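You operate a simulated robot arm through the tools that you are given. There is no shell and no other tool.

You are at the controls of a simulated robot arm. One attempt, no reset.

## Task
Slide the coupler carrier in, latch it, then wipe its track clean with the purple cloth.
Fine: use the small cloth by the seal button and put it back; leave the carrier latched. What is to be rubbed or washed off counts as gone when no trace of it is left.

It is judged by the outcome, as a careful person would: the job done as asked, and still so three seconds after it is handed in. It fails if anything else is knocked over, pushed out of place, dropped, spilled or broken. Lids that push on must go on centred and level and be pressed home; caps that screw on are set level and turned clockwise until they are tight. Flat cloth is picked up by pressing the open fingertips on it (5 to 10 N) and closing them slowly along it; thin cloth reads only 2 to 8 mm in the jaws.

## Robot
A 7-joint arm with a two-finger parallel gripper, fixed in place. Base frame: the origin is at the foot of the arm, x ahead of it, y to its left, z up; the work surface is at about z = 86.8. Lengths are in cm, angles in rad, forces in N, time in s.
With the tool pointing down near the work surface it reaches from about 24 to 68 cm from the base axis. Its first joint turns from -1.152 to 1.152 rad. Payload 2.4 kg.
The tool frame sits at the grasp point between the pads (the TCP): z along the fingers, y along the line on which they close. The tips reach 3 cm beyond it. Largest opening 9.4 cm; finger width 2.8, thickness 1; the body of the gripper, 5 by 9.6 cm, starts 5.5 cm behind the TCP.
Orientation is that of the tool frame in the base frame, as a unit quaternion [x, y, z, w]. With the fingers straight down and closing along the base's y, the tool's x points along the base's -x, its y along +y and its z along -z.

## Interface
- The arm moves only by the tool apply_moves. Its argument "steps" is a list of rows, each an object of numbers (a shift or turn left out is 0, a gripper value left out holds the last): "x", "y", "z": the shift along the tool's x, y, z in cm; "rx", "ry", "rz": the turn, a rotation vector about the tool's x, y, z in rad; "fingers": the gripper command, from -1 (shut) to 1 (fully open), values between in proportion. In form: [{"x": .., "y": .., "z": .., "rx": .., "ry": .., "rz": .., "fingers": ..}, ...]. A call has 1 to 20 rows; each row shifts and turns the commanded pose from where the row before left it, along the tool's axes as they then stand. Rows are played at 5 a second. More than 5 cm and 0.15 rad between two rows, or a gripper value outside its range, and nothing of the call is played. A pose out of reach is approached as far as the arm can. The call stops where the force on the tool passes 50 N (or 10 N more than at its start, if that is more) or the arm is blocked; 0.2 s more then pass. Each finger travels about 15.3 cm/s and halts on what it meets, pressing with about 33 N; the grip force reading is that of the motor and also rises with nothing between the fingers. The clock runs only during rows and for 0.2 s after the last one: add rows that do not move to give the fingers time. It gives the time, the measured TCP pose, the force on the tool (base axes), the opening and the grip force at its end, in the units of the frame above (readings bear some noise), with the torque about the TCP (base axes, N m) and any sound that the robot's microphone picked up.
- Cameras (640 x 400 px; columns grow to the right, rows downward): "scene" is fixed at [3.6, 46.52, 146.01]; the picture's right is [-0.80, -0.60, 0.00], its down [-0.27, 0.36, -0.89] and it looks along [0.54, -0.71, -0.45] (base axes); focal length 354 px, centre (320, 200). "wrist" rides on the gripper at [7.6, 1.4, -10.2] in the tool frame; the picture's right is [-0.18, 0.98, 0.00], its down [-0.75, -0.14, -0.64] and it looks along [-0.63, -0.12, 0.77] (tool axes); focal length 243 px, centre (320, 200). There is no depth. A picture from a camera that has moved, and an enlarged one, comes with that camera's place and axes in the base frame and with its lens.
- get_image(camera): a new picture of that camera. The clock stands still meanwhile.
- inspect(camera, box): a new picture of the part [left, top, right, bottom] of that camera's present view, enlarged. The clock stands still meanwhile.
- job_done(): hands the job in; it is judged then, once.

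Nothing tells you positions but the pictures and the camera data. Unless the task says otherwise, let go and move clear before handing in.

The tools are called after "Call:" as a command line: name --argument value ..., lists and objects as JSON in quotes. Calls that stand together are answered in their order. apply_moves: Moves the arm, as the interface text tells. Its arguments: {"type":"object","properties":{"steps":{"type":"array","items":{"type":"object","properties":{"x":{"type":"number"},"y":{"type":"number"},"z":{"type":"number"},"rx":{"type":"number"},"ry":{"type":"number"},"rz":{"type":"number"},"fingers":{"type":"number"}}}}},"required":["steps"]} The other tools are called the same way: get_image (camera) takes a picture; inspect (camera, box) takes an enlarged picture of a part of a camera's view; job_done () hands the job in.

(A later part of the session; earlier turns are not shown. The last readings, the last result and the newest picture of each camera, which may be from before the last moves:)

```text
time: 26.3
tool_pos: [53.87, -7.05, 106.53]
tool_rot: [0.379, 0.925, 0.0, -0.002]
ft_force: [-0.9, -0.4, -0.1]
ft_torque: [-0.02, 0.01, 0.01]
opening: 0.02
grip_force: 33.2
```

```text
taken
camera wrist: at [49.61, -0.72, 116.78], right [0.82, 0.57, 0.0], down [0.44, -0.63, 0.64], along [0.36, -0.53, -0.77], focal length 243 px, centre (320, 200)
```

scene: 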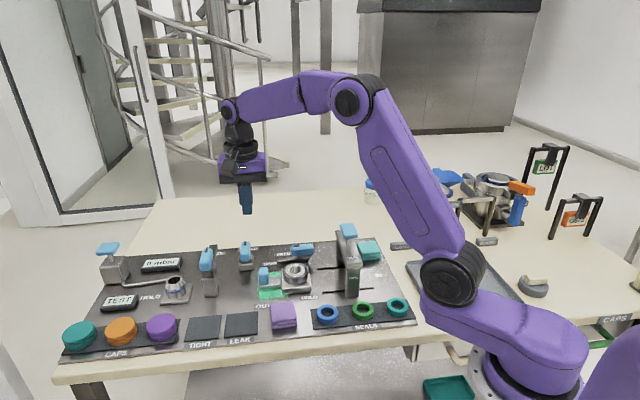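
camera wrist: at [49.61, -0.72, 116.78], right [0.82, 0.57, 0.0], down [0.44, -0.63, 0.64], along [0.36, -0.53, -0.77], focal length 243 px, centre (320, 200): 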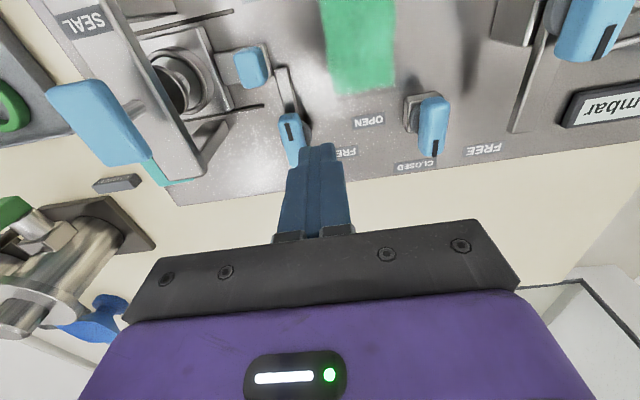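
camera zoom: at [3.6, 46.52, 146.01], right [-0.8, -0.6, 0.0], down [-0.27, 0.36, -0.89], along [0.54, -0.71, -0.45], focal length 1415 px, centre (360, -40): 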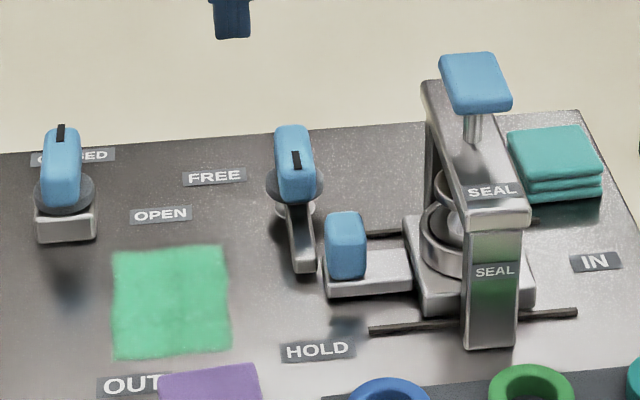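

The latch stays at HOLD behind the handle and the carrier remains under the press. Next I'll go above the purple cloth with open fingers to measure it.

Call:
apply_moves --steps '[{"x": 3.76, "y": 0.65}, {"x": 3.76, "y": 0.65}, {"x": 3.76, "y": 0.65}, {"x": 3.76, "y": 0.65, "fingers": 1}, {}, {}]'

Call:
get_image --camera "wrist"

Call:
inspect --camera "scene" --box '[220, 220, 360, 350]'

```text
time: 27.7
tool_pos: [45.04, 5.16, 106.71]
tool_rot: [0.38, 0.925, 0.0, -0.003]
ft_force: [-0.5, -0.8, 0.4]
ft_torque: [0.02, -0.01, 0.02]
opening: 9.39
grip_force: 0.0
```

```text
taken
camera wrist: at [40.68, 11.54, 116.96], right [0.82, 0.57, 0.0], down [0.44, -0.63, 0.64], along [0.36, -0.53, -0.77], focal length 243 px, centre (320, 200)
```

wrist: 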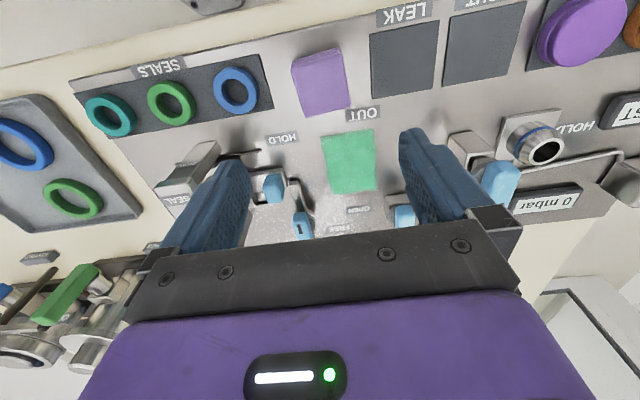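

```text
3.08 times, centred on (290, 285) of scene
camera zoom: at [3.6, 46.52, 146.01], right [-0.8, -0.6, 0.0], down [-0.27, 0.36, -0.89], along [0.54, -0.71, -0.45], focal length 1088 px, centre (412, -62)
```

zoom: 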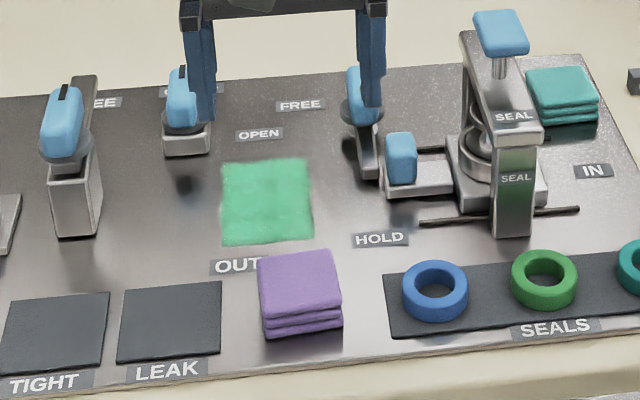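

The TCP is nearly centred over the purple cloth. I'll zoom in to read its corners and the stain's outline precisely.

Call:
inspect --camera "wrist" --box '[260, 20, 420, 120]'

Call:
inspect --camera "wrist" --box '[240, 110, 420, 240]'

```text
4.00 times, centred on (340, 70) of wrist
camera zoom: at [40.68, 11.54, 116.96], right [0.82, 0.57, 0.0], down [0.44, -0.63, 0.64], along [0.36, -0.53, -0.77], focal length 970 px, centre (240, 720)
```

zoom: 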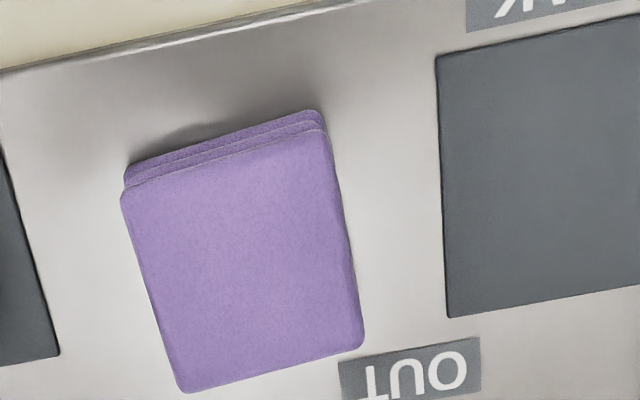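

```text
3.08 times, centred on (330, 175) of wrist
camera zoom: at [40.68, 11.54, 116.96], right [0.82, 0.57, 0.0], down [0.44, -0.63, 0.64], along [0.36, -0.53, -0.77], focal length 746 px, centre (289, 277)
```

zoom: 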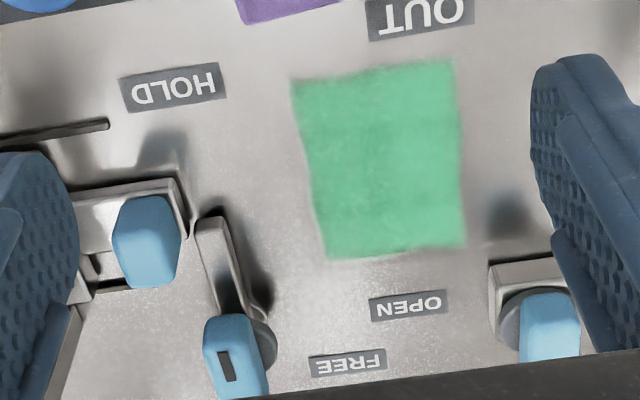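

The cloth is centred at about (45.0, 5.7), roughly 5.2 cm square, with edges at 49.6°. I'll align the tool to it, set a modest opening so the fingers stay clear of the seal tray and LEAK plate, and descend part way.

Call:
apply_moves --steps '[{"rz": -0.075, "rx": -0.002, "ry": -0.005, "fingers": 0.49}, {"x": 0.39, "y": 0.4}, {"z": 4}, {"z": 4}, {}]'

Call:
get_image --camera "wrist"

Call:
inspect --camera "scene" --box '[230, 230, 340, 340]'

```text
time: 28.9
tool_pos: [45.09, 5.82, 98.51]
tool_rot: [0.345, 0.939, 0.0, -0.001]
ft_force: [0.7, 0.2, 0.6]
ft_torque: [-0.02, -0.01, -0.05]
opening: 7.01
grip_force: 0.0
```

```text
taken
camera wrist: at [40.28, 11.84, 108.7], right [0.78, 0.63, 0.0], down [0.48, -0.59, 0.64], along [0.41, -0.5, -0.77], focal length 243 px, centre (320, 200)
```

wrist: 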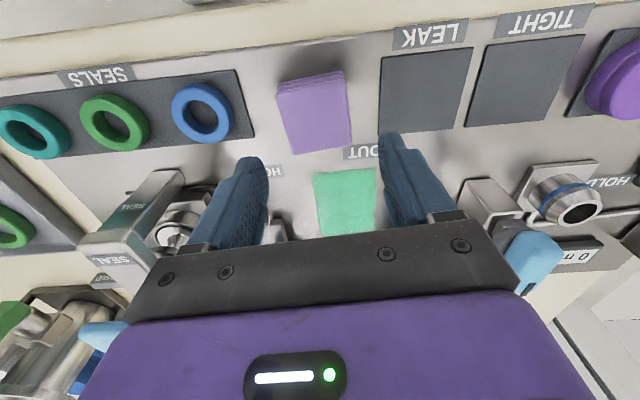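

```text
3.64 times, centred on (285, 285) of scene
camera zoom: at [3.6, 46.52, 146.01], right [-0.8, -0.6, 0.0], down [-0.27, 0.36, -0.89], along [0.54, -0.71, -0.45], focal length 1286 px, centre (447, -109)
```

zoom: 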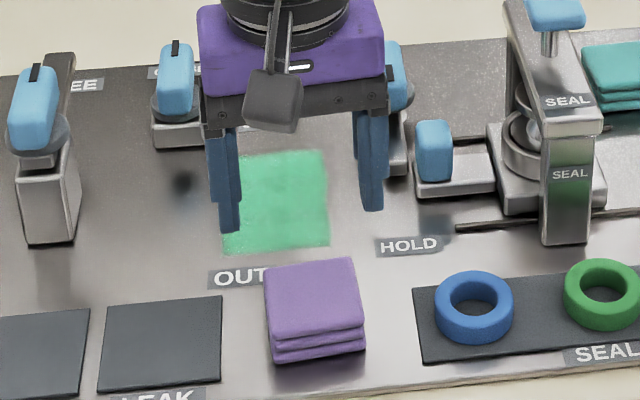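

Nearly aligned. I'll zoom to check the offset between the fingers and the cloth before going down.

Call:
inspect --camera "wrist" --box '[230, 50, 420, 180]'

```text
3.08 times, centred on (325, 115) of wrist
camera zoom: at [40.28, 11.84, 108.7], right [0.78, 0.63, 0.0], down [0.48, -0.59, 0.64], along [0.41, -0.5, -0.77], focal length 746 px, centre (305, 462)
```

zoom: 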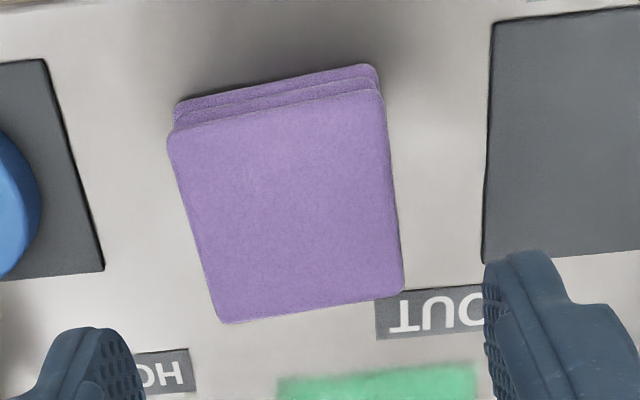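

Small offset only: shift about 0.2 cm and lower to straddle the cloth, tips just above the panel.

Call:
apply_moves --steps '[{"x": 0.17, "y": -0.17}, {"z": 3}, {"z": 3}, {"z": 0.6}, {}]'

Call:
get_image --camera "wrist"

Call:
inspect --camera "scene" --box '[240, 260, 340, 340]'

```text
time: 30.1
tool_pos: [45.08, 5.78, 91.97]
tool_rot: [0.344, 0.939, 0.0, -0.001]
ft_force: [0.3, 0.0, -1.3]
ft_torque: [0.01, 0.01, -0.04]
opening: 7.01
grip_force: 0.1
```

```text
taken
camera wrist: at [40.15, 11.89, 102.22], right [0.78, 0.63, 0.0], down [0.48, -0.6, 0.64], along [0.41, -0.5, -0.77], focal length 243 px, centre (320, 200)
```

wrist: 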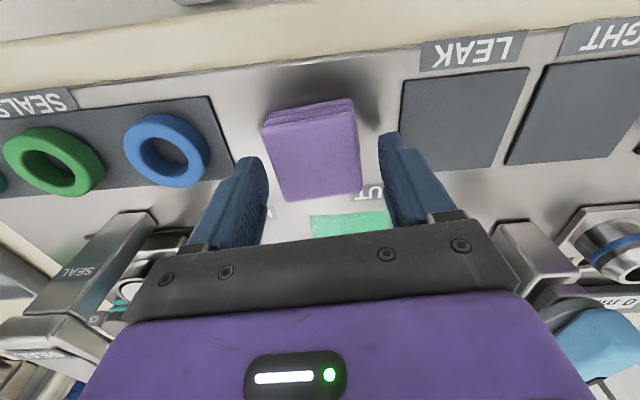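

```text
5.00 times, centred on (290, 300) of scene
camera zoom: at [3.6, 46.52, 146.01], right [-0.8, -0.6, 0.0], down [-0.27, 0.36, -0.89], along [0.54, -0.71, -0.45], focal length 1768 px, centre (470, -300)
```

zoom: 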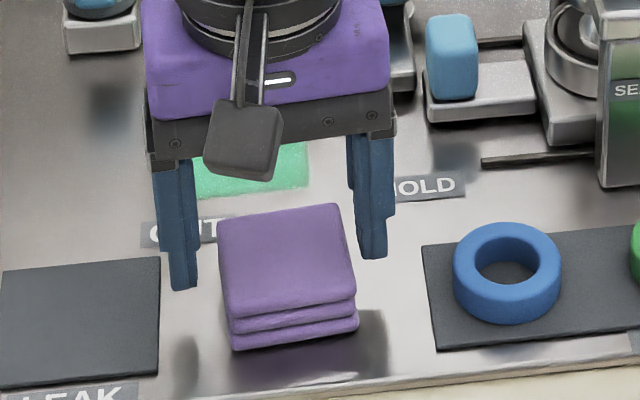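

The fingers straddle the cloth evenly. I'll lower a touch and close slowly in stages.

Call:
apply_moves --steps '[{"z": 0.2}, {"fingers": 0.35}, {"fingers": 0.25}, {"fingers": 0.18}, {"fingers": 0.12}, {"fingers": 0.06}, {"fingers": 0.0}, {}, {}]'

Call:
get_image --camera "wrist"

Call:
inspect --camera "scene" --box '[240, 260, 340, 340]'

```text
time: 32.1
tool_pos: [44.96, 5.93, 91.76]
tool_rot: [0.345, 0.939, 0.001, -0.001]
ft_force: [0.6, 0.5, -0.1]
ft_torque: [0.02, 0.02, 0.02]
opening: 5.47
grip_force: 32.9
```

```text
taken
camera wrist: at [40.11, 11.91, 102.0], right [0.78, 0.63, 0.0], down [0.48, -0.6, 0.64], along [0.4, -0.5, -0.77], focal length 243 px, centre (320, 200)
```

wrist: 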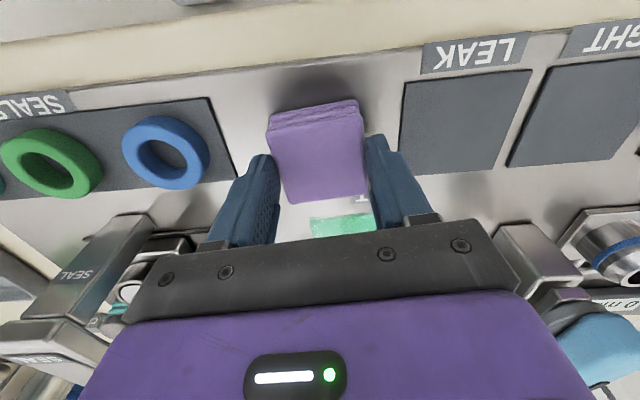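

```text
5.00 times, centred on (290, 300) of scene
camera zoom: at [3.6, 46.52, 146.01], right [-0.8, -0.6, 0.0], down [-0.27, 0.36, -0.89], along [0.54, -0.71, -0.45], focal length 1768 px, centre (470, -300)
```

zoom: 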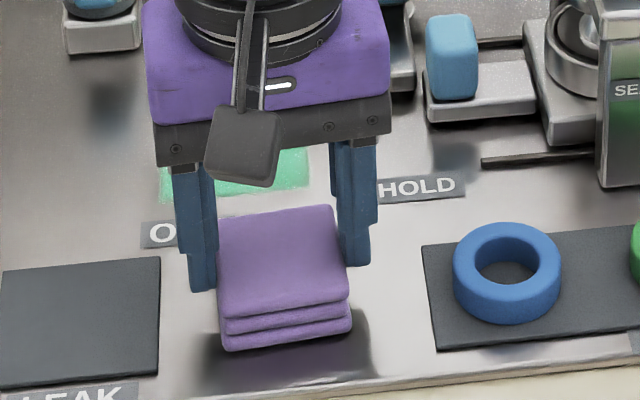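

The cloth is held firmly (5.5 cm in the jaws). I'll lift it, realign with the track and carry it over the front part of the stain.

Call:
apply_moves --steps '[{"z": -1}, {"z": -2}, {"rz": 0.075}, {"x": -2.7, "y": 0.27}, {"x": -2.7, "y": 0.27}, {"x": -2.6, "y": 0.26}, {}]'

Call:
get_image --camera "wrist"

Call:
inspect --camera "scene" --box '[220, 220, 360, 340]'

```text
time: 33.7
tool_pos: [51.09, 0.99, 94.82]
tool_rot: [0.381, 0.925, 0.0, 0.0]
ft_force: [1.5, 1.2, -0.3]
ft_torque: [-0.02, -0.02, -0.02]
opening: 4.7
grip_force: 0.1
```

```text
taken
camera wrist: at [46.76, 7.33, 105.06], right [0.82, 0.57, 0.0], down [0.44, -0.63, 0.64], along [0.37, -0.53, -0.77], focal length 243 px, centre (320, 200)
```

wrist: 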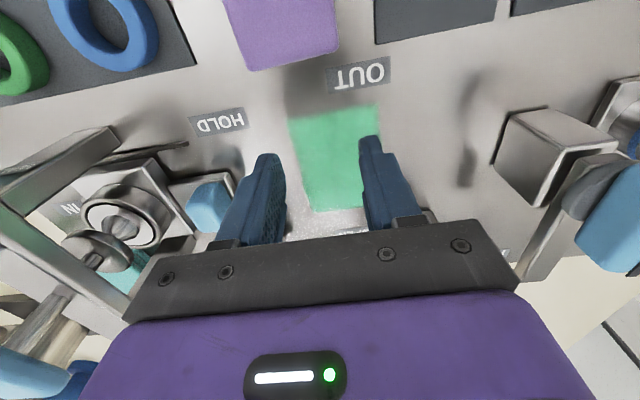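

```text
3.33 times, centred on (290, 280) of scene
camera zoom: at [3.6, 46.52, 146.01], right [-0.8, -0.6, 0.0], down [-0.27, 0.36, -0.89], along [0.54, -0.71, -0.45], focal length 1179 px, centre (420, -67)
```

zoom: 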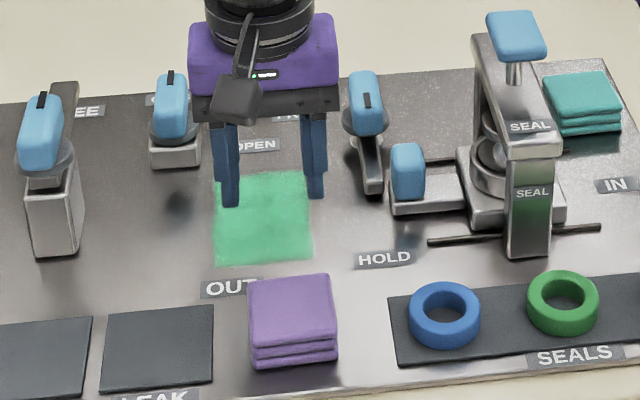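

The cloth slipped out of the fingers on the lift; it's still lying at its place. Let me look at it closely before trying again.

Call:
inspect --camera "scene" --box '[240, 260, 340, 340]'

Call:
inspect --camera "wrist" --box '[220, 0, 420, 120]'

```text
5.00 times, centred on (290, 300) of scene
camera zoom: at [3.6, 46.52, 146.01], right [-0.8, -0.6, 0.0], down [-0.27, 0.36, -0.89], along [0.54, -0.71, -0.45], focal length 1768 px, centre (470, -300)
```

zoom: 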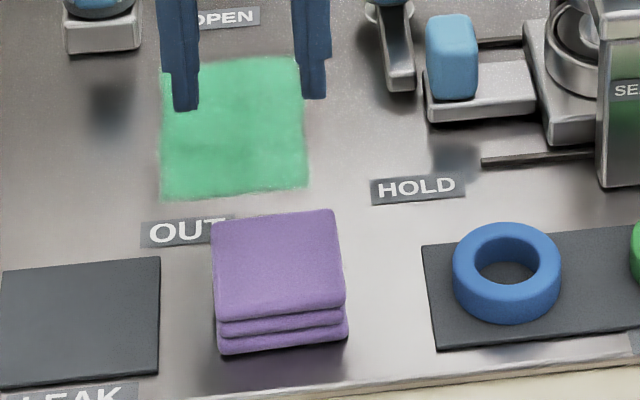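

```text
3.20 times, centred on (320, 60) of wrist
camera zoom: at [46.76, 7.33, 105.06], right [0.82, 0.57, 0.0], down [0.44, -0.63, 0.64], along [0.37, -0.53, -0.77], focal length 776 px, centre (320, 648)
```

zoom: 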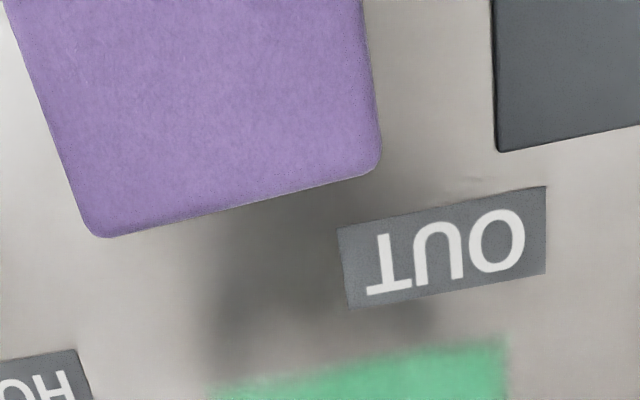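

The cloth moved only about 0.4 cm. I'll return above it, re-measure and take a deeper, better-centred grip with a slow lift.

Call:
apply_moves --steps '[{"z": -3.7, "fingers": 0.49}, {"x": 4.0, "y": -0.3}, {"x": 4.0, "y": -0.3, "rz": -0.04}, {}, {}]'

Call:
inspect --camera "wrist" --box '[230, 50, 420, 180]'

```text
time: 34.9
tool_pos: [44.62, 6.34, 98.68]
tool_rot: [0.36, 0.933, -0.001, 0.0]
ft_force: [0.2, -0.2, -0.2]
ft_torque: [-0.01, 0.0, -0.03]
opening: 6.99
grip_force: 0.0
```

```text
3.08 times, centred on (325, 115) of wrist
camera zoom: at [40.1, 12.45, 108.94], right [0.8, 0.6, 0.0], down [0.46, -0.61, 0.64], along [0.39, -0.51, -0.77], focal length 746 px, centre (305, 462)
```

zoom: 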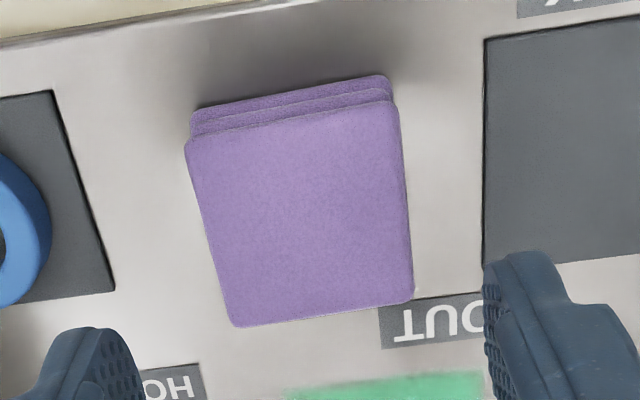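

The cloth is now centred near (44.9, 6.3) at 47.6°. I'll descend with the tips nearly on the panel for a deeper grip, then close fully and lift very slowly.

Call:
apply_moves --steps '[{"x": -0.15, "y": 0.12}, {"z": 3}, {"z": 3}, {"z": 0.8}, {"z": 0.3}, {}]'

Call:
inspect --camera "scene" --box '[240, 260, 340, 340]'

Call:
inspect --camera "wrist" --box '[200, 60, 440, 220]'

```text
time: 36.3
tool_pos: [45.01, 6.0, 91.44]
tool_rot: [0.362, 0.932, 0.0, 0.0]
ft_force: [0.5, -0.1, -0.6]
ft_torque: [0.02, -0.01, 0.01]
opening: 7.03
grip_force: 0.1
```

```text
5.00 times, centred on (290, 300) of scene
camera zoom: at [3.6, 46.52, 146.01], right [-0.8, -0.6, 0.0], down [-0.27, 0.36, -0.89], along [0.54, -0.71, -0.45], focal length 1768 px, centre (470, -300)
```

zoom: 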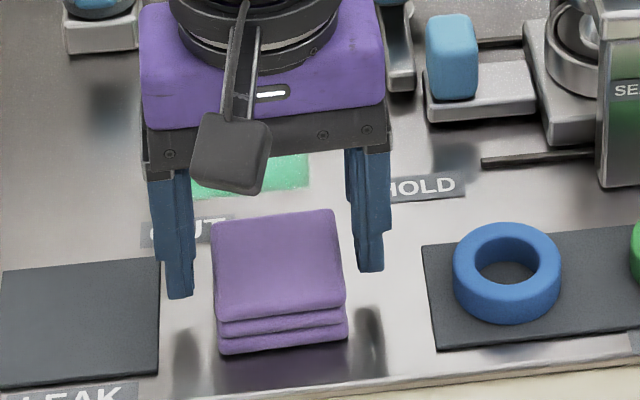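

```text
2.50 times, centred on (320, 140) of wrist
camera zoom: at [40.39, 12.25, 101.72], right [0.8, 0.6, 0.0], down [0.46, -0.61, 0.64], along [0.39, -0.51, -0.77], focal length 606 px, centre (320, 350)
```

zoom: 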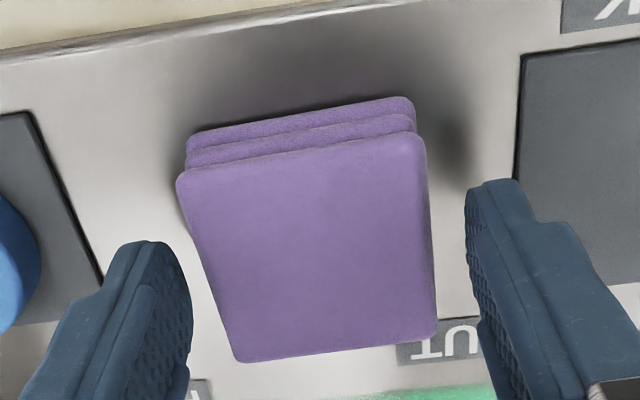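

The pad sits roughly 0.6 cm forward of the finger line, so I'll shift forward, then close slowly and test the lift by a few millimetres.

Call:
apply_moves --steps '[{"x": 0.6}, {"fingers": 0.35}, {"fingers": 0.25}, {"fingers": 0.18}, {"fingers": 0.12}, {"fingers": 0.05}, {"fingers": -0.1}, {"fingers": -0.3}, {"fingers": -1}, {}, {}]'

Call:
inspect --camera "scene" --box '[240, 260, 340, 340]'

Call:
inspect --camera "wrist" --box '[200, 60, 440, 220]'

```text
time: 38.7
tool_pos: [44.69, 6.41, 91.48]
tool_rot: [0.361, 0.932, 0.0, 0.001]
ft_force: [-0.5, -0.4, 0.9]
ft_torque: [0.0, 0.03, -0.01]
opening: 5.46
grip_force: 32.5
```

```text
5.00 times, centred on (290, 300) of scene
camera zoom: at [3.6, 46.52, 146.01], right [-0.8, -0.6, 0.0], down [-0.27, 0.36, -0.89], along [0.54, -0.71, -0.45], focal length 1768 px, centre (470, -300)
```

zoom: 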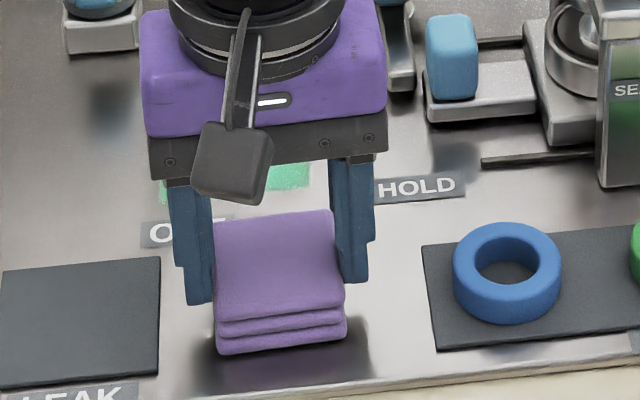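

```text
2.50 times, centred on (320, 140) of wrist
camera zoom: at [40.0, 12.6, 101.75], right [0.8, 0.6, 0.0], down [0.46, -0.61, 0.64], along [0.39, -0.51, -0.77], focal length 606 px, centre (320, 350)
```

zoom: 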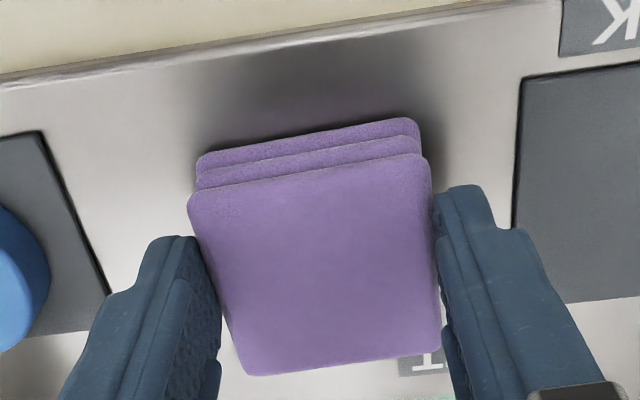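

Gripped again at 5.46 cm, now deeper. Testing with a slow, small lift.

Call:
apply_moves --steps '[{}, {"z": -0.1}, {"z": -0.1}, {"z": -0.1}, {"z": -0.1}, {"z": -0.1}, {}]'

Call:
inspect --camera "scene" --box '[240, 260, 340, 340]'

```text
time: 40.3
tool_pos: [44.6, 6.29, 92.01]
tool_rot: [0.36, 0.933, -0.001, 0.0]
ft_force: [0.4, 0.5, -0.3]
ft_torque: [-0.01, 0.01, -0.02]
opening: 5.47
grip_force: 32.6
```

```text
5.00 times, centred on (290, 300) of scene
camera zoom: at [3.6, 46.52, 146.01], right [-0.8, -0.6, 0.0], down [-0.27, 0.36, -0.89], along [0.54, -0.71, -0.45], focal length 1768 px, centre (470, -300)
```

zoom: 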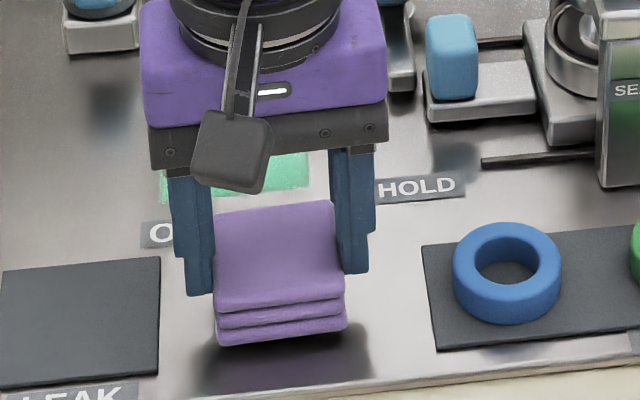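

The slow lift worked: the cloth is off the panel and held. I'll carry it gently to the front edge of the stain.

Call:
apply_moves --steps '[{"z": -0.2}, {"z": -0.2}, {"z": -0.2}, {"rz": 0.02}, {"rz": 0.02}, {"x": -0.6, "y": 0.06}, {"x": -0.7, "y": 0.06}, {"x": -0.7, "y": 0.06}, {"x": -0.7, "y": 0.06}, {"x": -0.7, "y": 0.06}, {"x": -0.7, "y": 0.06}, {"x": -0.7, "y": 0.06}, {"x": -0.7, "y": 0.06}, {"x": -0.7, "y": 0.06}, {"x": -0.7, "y": 0.06}, {"x": -0.7, "y": 0.06}, {"x": -0.6, "y": 0.06}, {}, {}]'

Call:
get_image --camera "wrist"

Call:
inspect --camera "scene" --box '[220, 220, 360, 340]'

```text
time: 44.3
tool_pos: [51.08, 1.1, 92.46]
tool_rot: [0.381, 0.925, 0.0, 0.0]
ft_force: [0.0, -0.1, 0.0]
ft_torque: [0.02, -0.02, 0.0]
opening: 5.46
grip_force: 32.9
```

```text
taken
camera wrist: at [46.66, 7.44, 102.76], right [0.82, 0.57, 0.0], down [0.44, -0.63, 0.64], along [0.37, -0.53, -0.77], focal length 243 px, centre (320, 200)
```

wrist: 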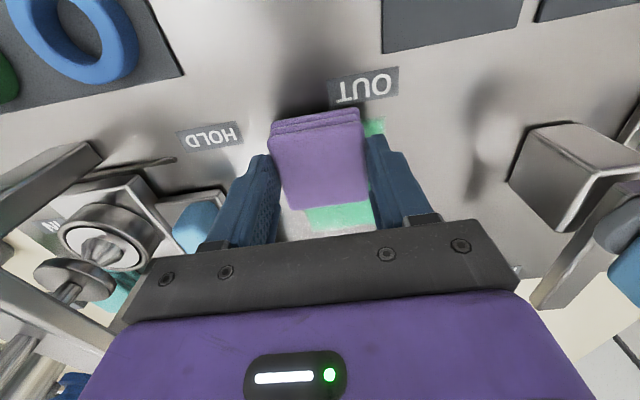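

```text
3.33 times, centred on (290, 280) of scene
camera zoom: at [3.6, 46.52, 146.01], right [-0.8, -0.6, 0.0], down [-0.27, 0.36, -0.89], along [0.54, -0.71, -0.45], focal length 1179 px, centre (420, -67)
```

zoom: 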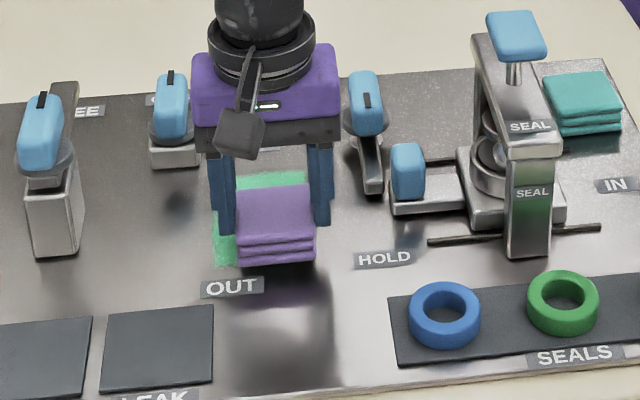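

The cloth is held over the stain's front IN part. I'll lower until it presses lightly on the panel.

Call:
apply_moves --steps '[{"z": 0.3}, {"z": 0.3}, {"z": 0.2}, {"z": 0.1}, {"z": 0.1}, {}]'

```text
time: 45.7
tool_pos: [51.06, 1.11, 91.43]
tool_rot: [0.379, 0.925, 0.0, 0.0]
ft_force: [0.5, -0.9, 0.1]
ft_torque: [-0.06, 0.0, 0.0]
opening: 5.44
grip_force: 33.3
```

Call:
apply_moves --steps '[{"z": 0.1}, {"z": 0.08}, {}]'

```text
time: 46.5
tool_pos: [50.96, 1.16, 91.48]
tool_rot: [0.38, 0.925, 0.001, 0.002]
ft_force: [-6.2, -3.6, 35.9]
ft_torque: [-0.16, 0.42, -0.03]
opening: 5.43
grip_force: 33.2
```

That's pressing too hard (36 N). Easing off to a light wiping force.

Call:
apply_moves --steps '[{"z": -0.12}, {}]'

```text
time: 47.1
tool_pos: [51.05, 1.13, 91.51]
tool_rot: [0.379, 0.925, 0.0, 0.002]
ft_force: [2.6, -2.8, 29.0]
ft_torque: [-0.12, -0.01, -0.03]
opening: 5.45
grip_force: 33.3
```

Call:
apply_moves --steps '[{"z": -0.15}, {"z": -0.15}, {}]'

```text
time: 47.9
tool_pos: [50.87, 1.17, 91.63]
tool_rot: [0.379, 0.925, -0.001, -0.001]
ft_force: [-0.3, 0.6, -0.3]
ft_torque: [0.0, -0.01, 0.04]
opening: 5.43
grip_force: 33.4
```

Call:
apply_moves --steps '[{"z": 0.12}, {}]'

```text
time: 48.5
tool_pos: [50.99, 1.16, 91.56]
tool_rot: [0.38, 0.925, 0.001, 0.0]
ft_force: [0.6, -0.1, -0.4]
ft_torque: [0.01, 0.01, -0.02]
opening: 5.45
grip_force: 33.3
```

Call:
apply_moves --steps '[{"z": 0.1}, {}]'

```text
time: 49.1
tool_pos: [50.96, 1.33, 91.44]
tool_rot: [0.38, 0.925, 0.0, 0.0]
ft_force: [-2.9, -0.3, 6.7]
ft_torque: [0.02, -0.03, -0.02]
opening: 5.45
grip_force: 32.6
```

A gentle 6.7 N now, so I'll start wiping backward along the stain.

Call:
apply_moves --steps '[{"x": -0.4}, {"x": -0.4}, {"x": -0.4}, {"x": -0.4}, {"x": -0.4}, {}]'

Call:
inspect --camera "wrist" --box '[180, 40, 460, 230]'

Call:
inspect --camera "scene" --box '[220, 220, 360, 340]'

```text
time: 50.5
tool_pos: [52.51, -0.22, 91.57]
tool_rot: [0.38, 0.925, 0.0, -0.001]
ft_force: [0.7, -0.3, 0.5]
ft_torque: [-0.01, -0.02, 0.01]
opening: 5.45
grip_force: 33.3
```

```text
2.11 times, centred on (320, 135) of wrist
camera zoom: at [48.17, 6.06, 101.74], right [0.82, 0.57, 0.0], down [0.44, -0.63, 0.64], along [0.37, -0.53, -0.77], focal length 511 px, centre (320, 337)
```

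zoom: 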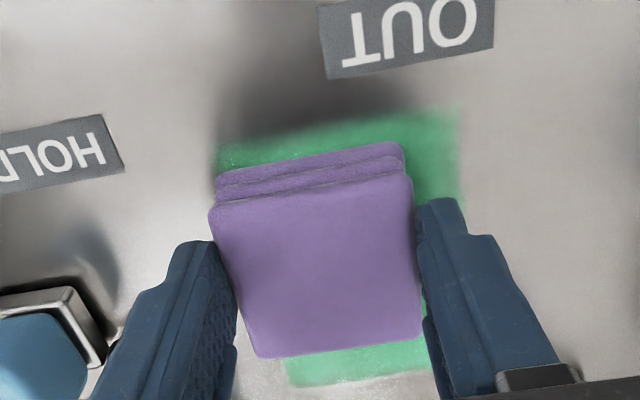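

```text
3.33 times, centred on (290, 280) of scene
camera zoom: at [3.6, 46.52, 146.01], right [-0.8, -0.6, 0.0], down [-0.27, 0.36, -0.89], along [0.54, -0.71, -0.45], focal length 1179 px, centre (420, -67)
```

zoom: 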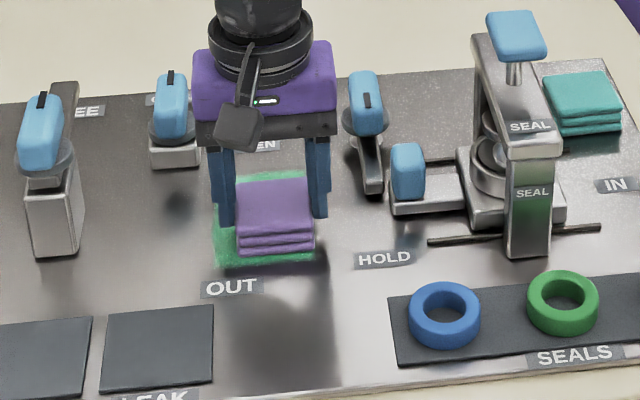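

The cloth is now hardly loaded and the stain is only faintly lighter. I'll press a bit more and continue the strokes.

Call:
apply_moves --steps '[{"z": 0.12}, {"x": -0.4}, {"x": -0.4}, {"x": -0.4}, {}]'

Call:
apply_moves --steps '[{"z": 0.05}, {"x": -0.4}, {"x": -0.4}, {"x": -0.4}, {}]'

Call:
inspect --camera "wrist" --box '[180, 20, 460, 230]'

```text
time: 51.7
tool_pos: [53.19, -1.04, 91.37]
tool_rot: [0.379, 0.925, -0.001, 0.0]
ft_force: [-3.2, 7.5, 14.6]
ft_torque: [0.24, 0.09, 0.02]
opening: 5.45
grip_force: 32.9
```

```text
time: 52.9
tool_pos: [54.07, -1.89, 91.47]
tool_rot: [0.38, 0.925, 0.0, 0.001]
ft_force: [-8.9, 8.0, 33.2]
ft_torque: [0.24, 0.36, -0.02]
opening: 5.44
grip_force: 33.3
```

```text
1.90 times, centred on (320, 125) of wrist
camera zoom: at [49.77, 4.49, 101.64], right [0.82, 0.57, 0.0], down [0.44, -0.63, 0.64], along [0.37, -0.53, -0.77], focal length 462 px, centre (320, 343)
```

zoom: 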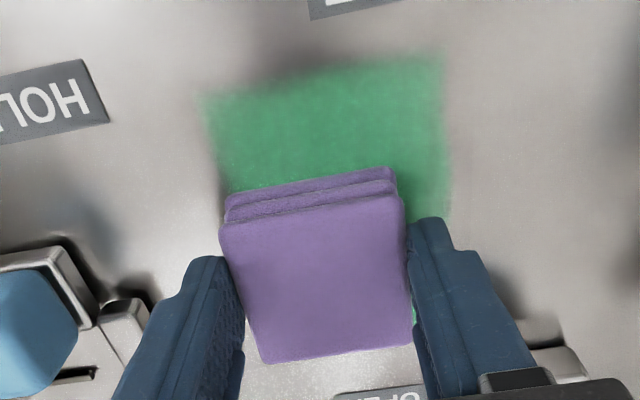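

The stain isn't coming off quickly, so it needs repeated rubbing. I'll ease the force slightly and rub back and forth.

Call:
apply_moves --steps '[{"z": -0.07}, {"x": 0.7}, {"x": 0.7}, {"x": 0.7}, {"x": 0.7}, {"x": 0.7}, {"x": 0.7}, {"x": 0.7}, {"x": -0.7}, {"x": -0.7}, {"x": -0.7}, {"x": -0.7}, {"x": -0.7}, {"x": -0.7}, {"x": -0.7}, {}]'

Call:
inspect --camera "wrist" --box '[180, 20, 460, 230]'

```text
time: 56.3
tool_pos: [54.12, -2.03, 91.53]
tool_rot: [0.381, 0.925, 0.001, 0.0]
ft_force: [0.6, 0.6, -0.5]
ft_torque: [0.01, 0.01, -0.01]
opening: 5.49
grip_force: 33.6
```

```text
1.90 times, centred on (320, 125) of wrist
camera zoom: at [49.8, 4.29, 101.71], right [0.82, 0.57, 0.0], down [0.44, -0.63, 0.64], along [0.37, -0.53, -0.77], focal length 462 px, centre (320, 343)
```

zoom: 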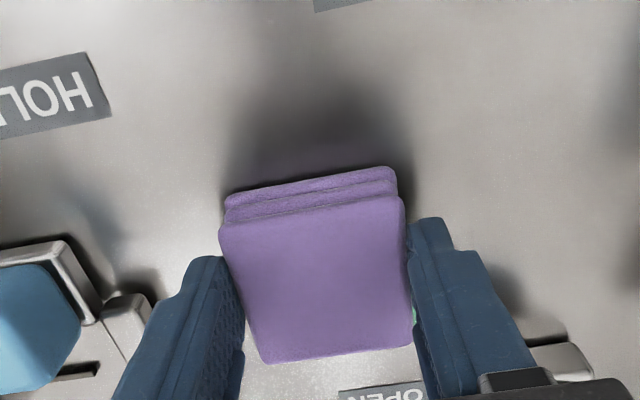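

The rubbed area is now clean; a bit of green remains on the OUT/back side beside the finger. I'll press again and rub over there.

Call:
apply_moves --steps '[{"z": 0.1}, {"x": -0.6}, {"x": -0.6}, {"x": -0.5}, {"y": 0.6}, {"y": 0.7}, {"y": 0.7}, {"y": 0.6}, {}]'

Call:
inspect --camera "wrist" --box '[180, 20, 460, 230]'

Call:
inspect --camera "scene" --box '[220, 220, 360, 340]'

```text
time: 58.3
tool_pos: [57.27, -1.21, 91.23]
tool_rot: [0.379, 0.925, 0.0, 0.001]
ft_force: [-0.3, -3.6, 7.3]
ft_torque: [-0.15, 0.02, 0.0]
opening: 5.47
grip_force: 33.1
```

```text
1.90 times, centred on (320, 125) of wrist
camera zoom: at [52.88, 5.13, 101.61], right [0.82, 0.57, 0.0], down [0.44, -0.63, 0.64], along [0.37, -0.53, -0.77], focal length 462 px, centre (320, 343)
```

zoom: 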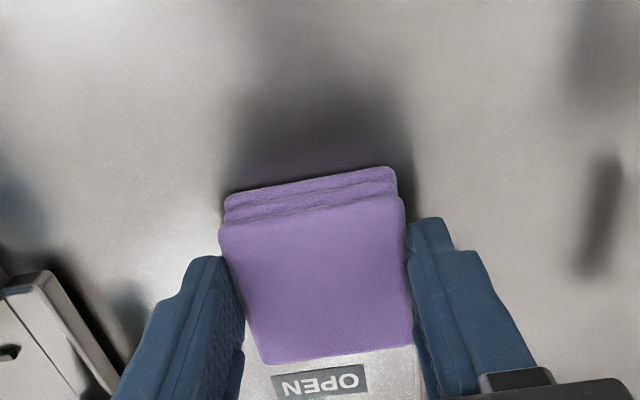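

```text
3.33 times, centred on (290, 280) of scene
camera zoom: at [3.58, 46.52, 146.01], right [-0.8, -0.6, 0.0], down [-0.27, 0.36, -0.89], along [0.54, -0.71, -0.45], focal length 1179 px, centre (420, -67)
```

zoom: 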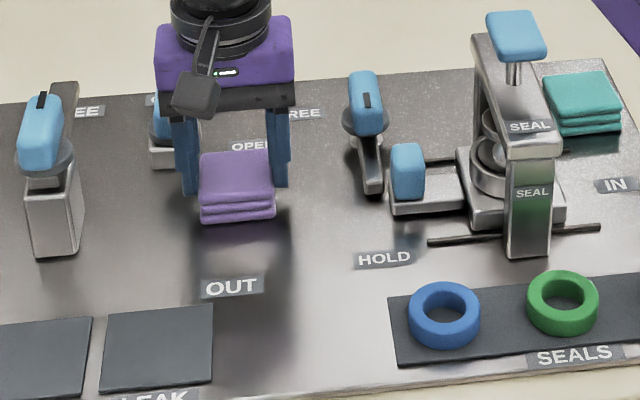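

Nearly everything looks clean. A few more strokes over the area to be sure, then I'll lift slowly and inspect.

Call:
apply_moves --steps '[{"x": 0.6}, {"x": 0.6}, {"x": 0.6}, {"x": 0.6}, {"x": 0.6}, {"x": 0.6}, {"x": 0.6}, {"x": 0.6}, {"y": -0.7}, {"y": -0.7}, {"y": -0.7}, {"y": -0.6}, {"x": -0.6}, {"x": -0.6}, {"x": -0.6}, {"x": -0.6}, {"x": -0.6}, {"x": -0.6}, {"x": -0.6}, {}]'

Call:
apply_moves --steps '[{"x": -0.5}, {"y": 0.7}, {"y": 0.7}, {"y": 0.7}, {"x": 0.6}, {"x": 0.6}, {"x": 0.6}, {"x": 0.6}, {"x": 0.6}, {"x": 0.6}, {"x": 0.6}, {"x": 0.6}, {}]'

Call:
inspect --camera "wrist" --box '[180, 20, 460, 230]'

Call:
inspect --camera "scene" --box '[220, 220, 360, 340]'

```text
time: 62.5
tool_pos: [54.82, -2.87, 91.36]
tool_rot: [0.379, 0.925, 0.0, 0.001]
ft_force: [-5.4, 5.8, 20.6]
ft_torque: [0.17, 0.26, -0.01]
opening: 5.48
grip_force: 33.3
```

```text
time: 65.3
tool_pos: [53.19, 1.36, 91.26]
tool_rot: [0.38, 0.925, 0.001, 0.001]
ft_force: [3.0, -4.3, 11.3]
ft_torque: [-0.16, -0.16, -0.02]
opening: 5.47
grip_force: 32.9
```

```text
1.90 times, centred on (320, 125) of wrist
camera zoom: at [48.85, 7.92, 101.54], right [0.82, 0.57, 0.0], down [0.44, -0.63, 0.64], along [0.37, -0.53, -0.77], focal length 462 px, centre (320, 343)
```

zoom: 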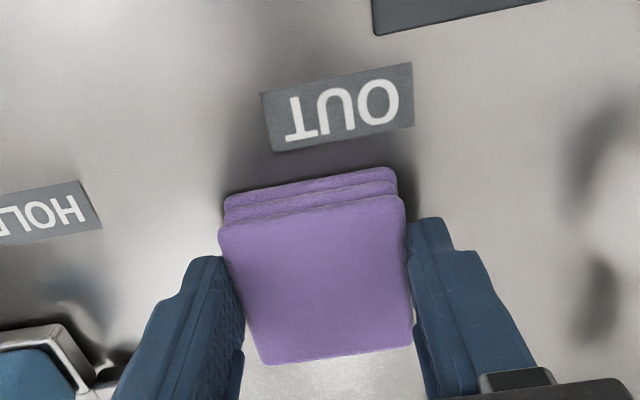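

```text
3.33 times, centred on (290, 280) of scene
camera zoom: at [3.59, 46.51, 146.01], right [-0.8, -0.6, 0.0], down [-0.27, 0.36, -0.89], along [0.54, -0.71, -0.45], focal length 1179 px, centre (420, -67)
```

zoom: 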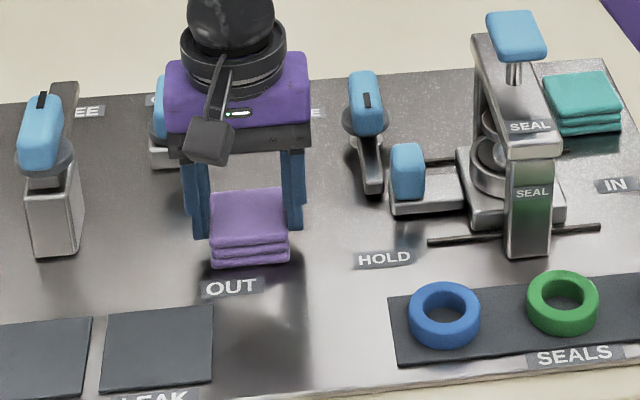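

The stained area looks clear. I'll lift the cloth slowly and carry it back toward its original place.

Call:
apply_moves --steps '[{"z": -0.1}, {"z": -0.1}, {"z": -0.2}, {"z": -0.2}, {"z": -0.2}, {"z": -0.2}, {"z": -0.2}, {"x": 0.7, "y": -0.21}, {"x": 0.7, "y": -0.21}, {"x": 0.7, "y": -0.21}, {"x": 0.7, "y": -0.21}, {"x": 0.7, "y": -0.21}, {"x": 0.7, "y": -0.21}, {"x": 0.7, "y": -0.21}, {"x": 0.7, "y": -0.21}, {"x": 0.7, "y": -0.21}, {"x": 0.7, "y": -0.21}, {"x": 0.7, "y": -0.21}, {"x": 0.7, "y": -0.21}, {}]'

Call:
get_image --camera "wrist"

Call:
inspect --camera "scene" --box '[220, 220, 360, 340]'

```text
time: 69.5
tool_pos: [45.45, 5.89, 92.56]
tool_rot: [0.379, 0.925, -0.001, 0.001]
ft_force: [1.3, -1.2, -0.8]
ft_torque: [-0.02, 0.02, -0.01]
opening: 5.44
grip_force: 33.2
```

```text
taken
camera wrist: at [41.17, 12.35, 102.8], right [0.82, 0.57, 0.0], down [0.44, -0.63, 0.64], along [0.37, -0.53, -0.77], focal length 243 px, centre (320, 200)
```

wrist: 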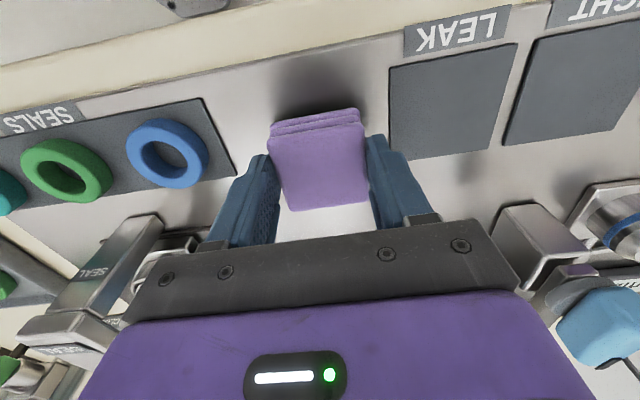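

```text
3.33 times, centred on (290, 280) of scene
camera zoom: at [3.6, 46.52, 146.01], right [-0.8, -0.6, 0.0], down [-0.27, 0.36, -0.89], along [0.54, -0.71, -0.45], focal length 1179 px, centre (420, -67)
```

zoom: 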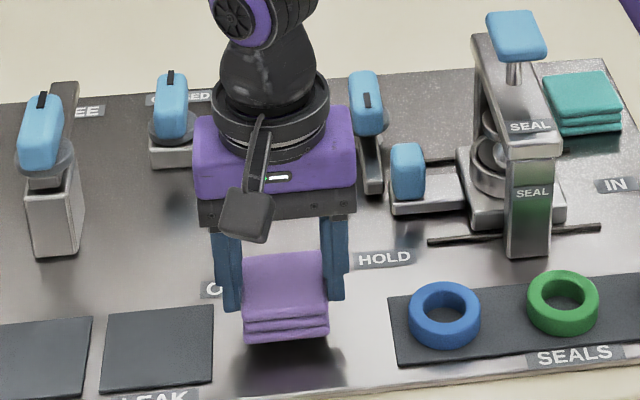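

The cloth is about 0.7 cm from its home spot. I'll shift, turn it to its original angle, and lower it gently.

Call:
apply_moves --steps '[{"x": 0.2, "y": -0.3}, {"x": 0.18, "y": -0.27}, {"rz": -0.019}, {"rz": -0.019}, {"rz": -0.019}, {"rz": -0.018}, {}, {"z": 0.2}, {"z": 0.2}, {"z": 0.2}, {"z": 0.2}, {"z": 0.1}, {"z": 0.1}, {}]'

Call:
inspect --camera "scene" --box '[240, 260, 340, 340]'

Call:
get_image --camera "wrist"

```text
time: 72.5
tool_pos: [44.74, 5.69, 91.5]
tool_rot: [0.345, 0.939, 0.001, 0.0]
ft_force: [-0.1, 0.1, -0.8]
ft_torque: [0.0, -0.02, 0.03]
opening: 5.41
grip_force: 32.8
```

```text
5.00 times, centred on (290, 300) of scene
camera zoom: at [3.6, 46.52, 146.01], right [-0.8, -0.6, 0.0], down [-0.27, 0.36, -0.89], along [0.54, -0.71, -0.45], focal length 1768 px, centre (470, -300)
```

zoom: 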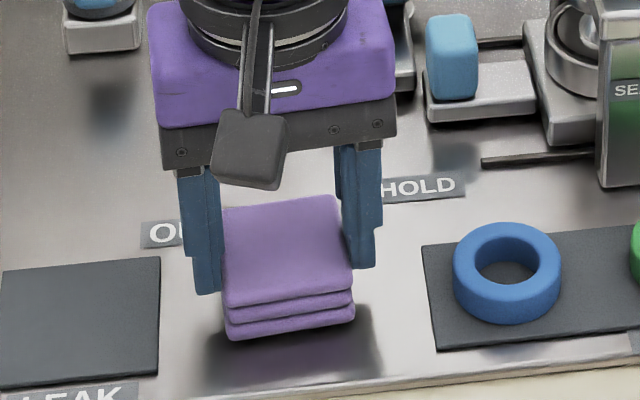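

```text
taken
camera wrist: at [40.01, 11.72, 101.76], right [0.78, 0.63, 0.0], down [0.48, -0.6, 0.64], along [0.4, -0.5, -0.77], focal length 243 px, centre (320, 200)
```

wrist: 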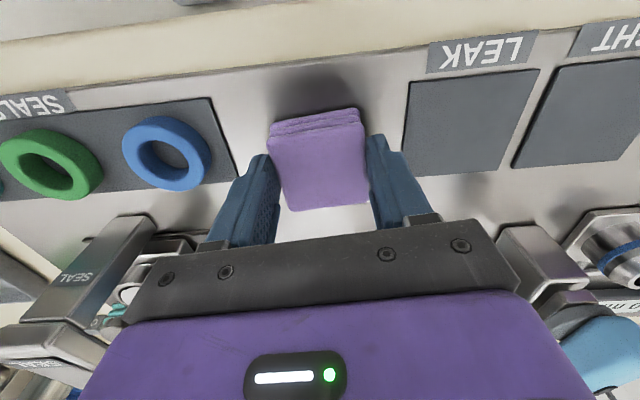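

Compared with the original picture, the cloth should go about 0.4 cm further forward. Adjusting, then lowering to contact.

Call:
apply_moves --steps '[{"x": 0.2, "y": -0.08}, {"x": 0.2, "y": -0.07}, {"z": 0.08}, {"z": 0.08}, {}]'

Call:
inspect --camera "scene" --box '[240, 260, 340, 340]'

```text
time: 73.7
tool_pos: [44.38, 5.72, 91.29]
tool_rot: [0.344, 0.939, 0.0, 0.0]
ft_force: [-0.4, -0.3, 0.3]
ft_torque: [-0.02, -0.01, 0.02]
opening: 5.46
grip_force: 32.6
```

```text
5.00 times, centred on (290, 300) of scene
camera zoom: at [3.6, 46.52, 146.01], right [-0.8, -0.6, 0.0], down [-0.27, 0.36, -0.89], along [0.54, -0.71, -0.45], focal length 1768 px, centre (470, -300)
```

zoom: 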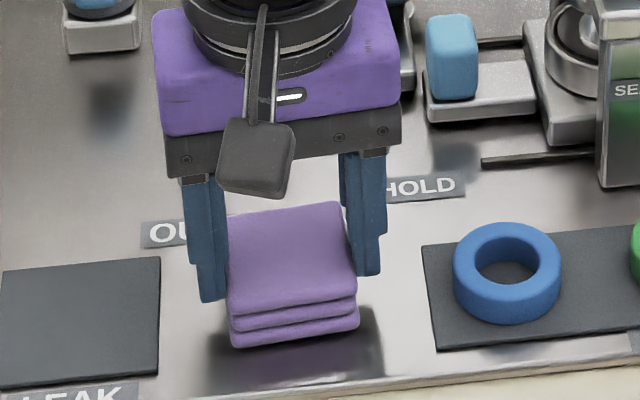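

Matches the original outline almost exactly. Lowering the last millimetres until it rests.

Call:
apply_moves --steps '[{"z": 0.08}, {}]'

Call:
apply_moves --steps '[{"z": 0.06}, {}]'

```text
time: 74.3
tool_pos: [44.5, 5.71, 91.2]
tool_rot: [0.345, 0.939, 0.0, 0.001]
ft_force: [-1.7, 0.4, 16.8]
ft_torque: [-0.03, 0.14, 0.02]
opening: 5.48
grip_force: 32.9
```

```text
time: 74.9
tool_pos: [44.51, 5.72, 91.33]
tool_rot: [0.344, 0.939, 0.0, 0.001]
ft_force: [-6.8, -1.1, 40.7]
ft_torque: [-0.09, 0.26, 0.0]
opening: 5.49
grip_force: 33.0
```

It's firmly down, more than needed, so I'll ease off and open the fingers slowly.

Call:
apply_moves --steps '[{"z": -0.1}, {"z": -0.05}, {}]'

Call:
apply_moves --steps '[{"fingers": 0.1}, {"fingers": 0.2}, {"fingers": 0.3}, {"fingers": 0.4}, {"fingers": 0.49}, {}, {"z": -1}, {"z": -2}, {"z": -3}, {"z": -4}, {"z": -4}, {}]'

Call:
get_image --camera "scene"

Call:
inspect --camera "scene" --box '[240, 260, 340, 340]'

Call:
get_image --camera "wrist"

```text
time: 75.7
tool_pos: [44.44, 5.84, 91.22]
tool_rot: [0.344, 0.939, 0.0, 0.0]
ft_force: [3.6, 1.5, 6.3]
ft_torque: [0.13, -0.27, 0.04]
opening: 5.45
grip_force: 33.0
```

```text
time: 78.3
tool_pos: [44.22, 5.86, 105.49]
tool_rot: [0.345, 0.939, 0.0, 0.0]
ft_force: [1.3, -1.0, -0.2]
ft_torque: [0.0, 0.02, 0.03]
opening: 7.0
grip_force: 0.1
```

```text
taken
```

scene: 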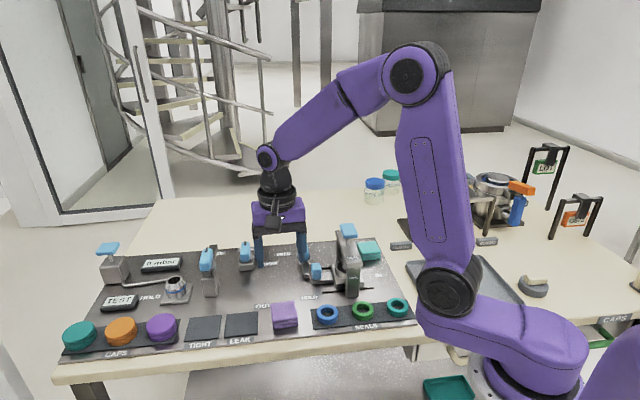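

```text
5.00 times, centred on (290, 300) of scene
camera zoom: at [3.6, 46.52, 146.01], right [-0.8, -0.6, 0.0], down [-0.27, 0.36, -0.89], along [0.54, -0.71, -0.45], focal length 1768 px, centre (470, -300)
```

zoom: 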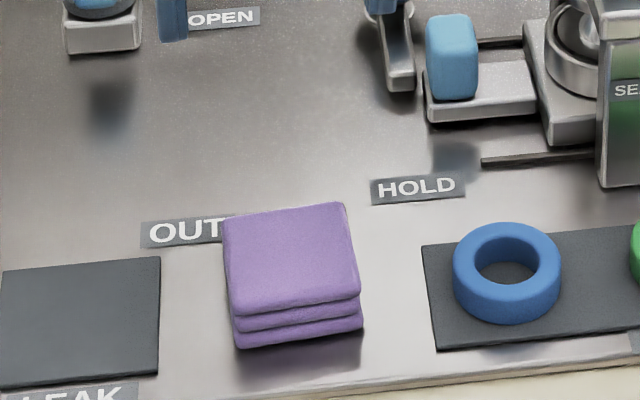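

```text
taken
camera wrist: at [39.36, 11.9, 115.69], right [0.78, 0.63, 0.0], down [0.48, -0.6, 0.64], along [0.4, -0.5, -0.77], focal length 243 px, centre (320, 200)
```

wrist: 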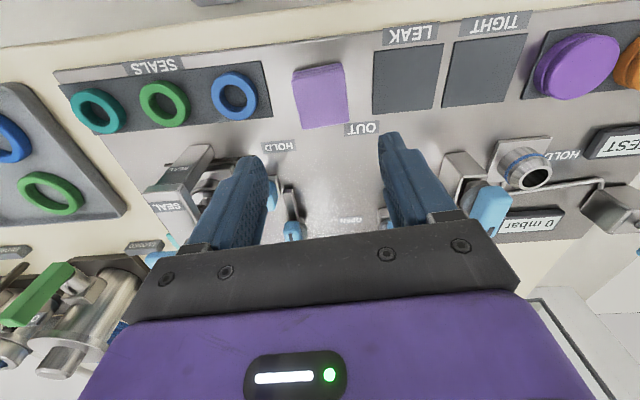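

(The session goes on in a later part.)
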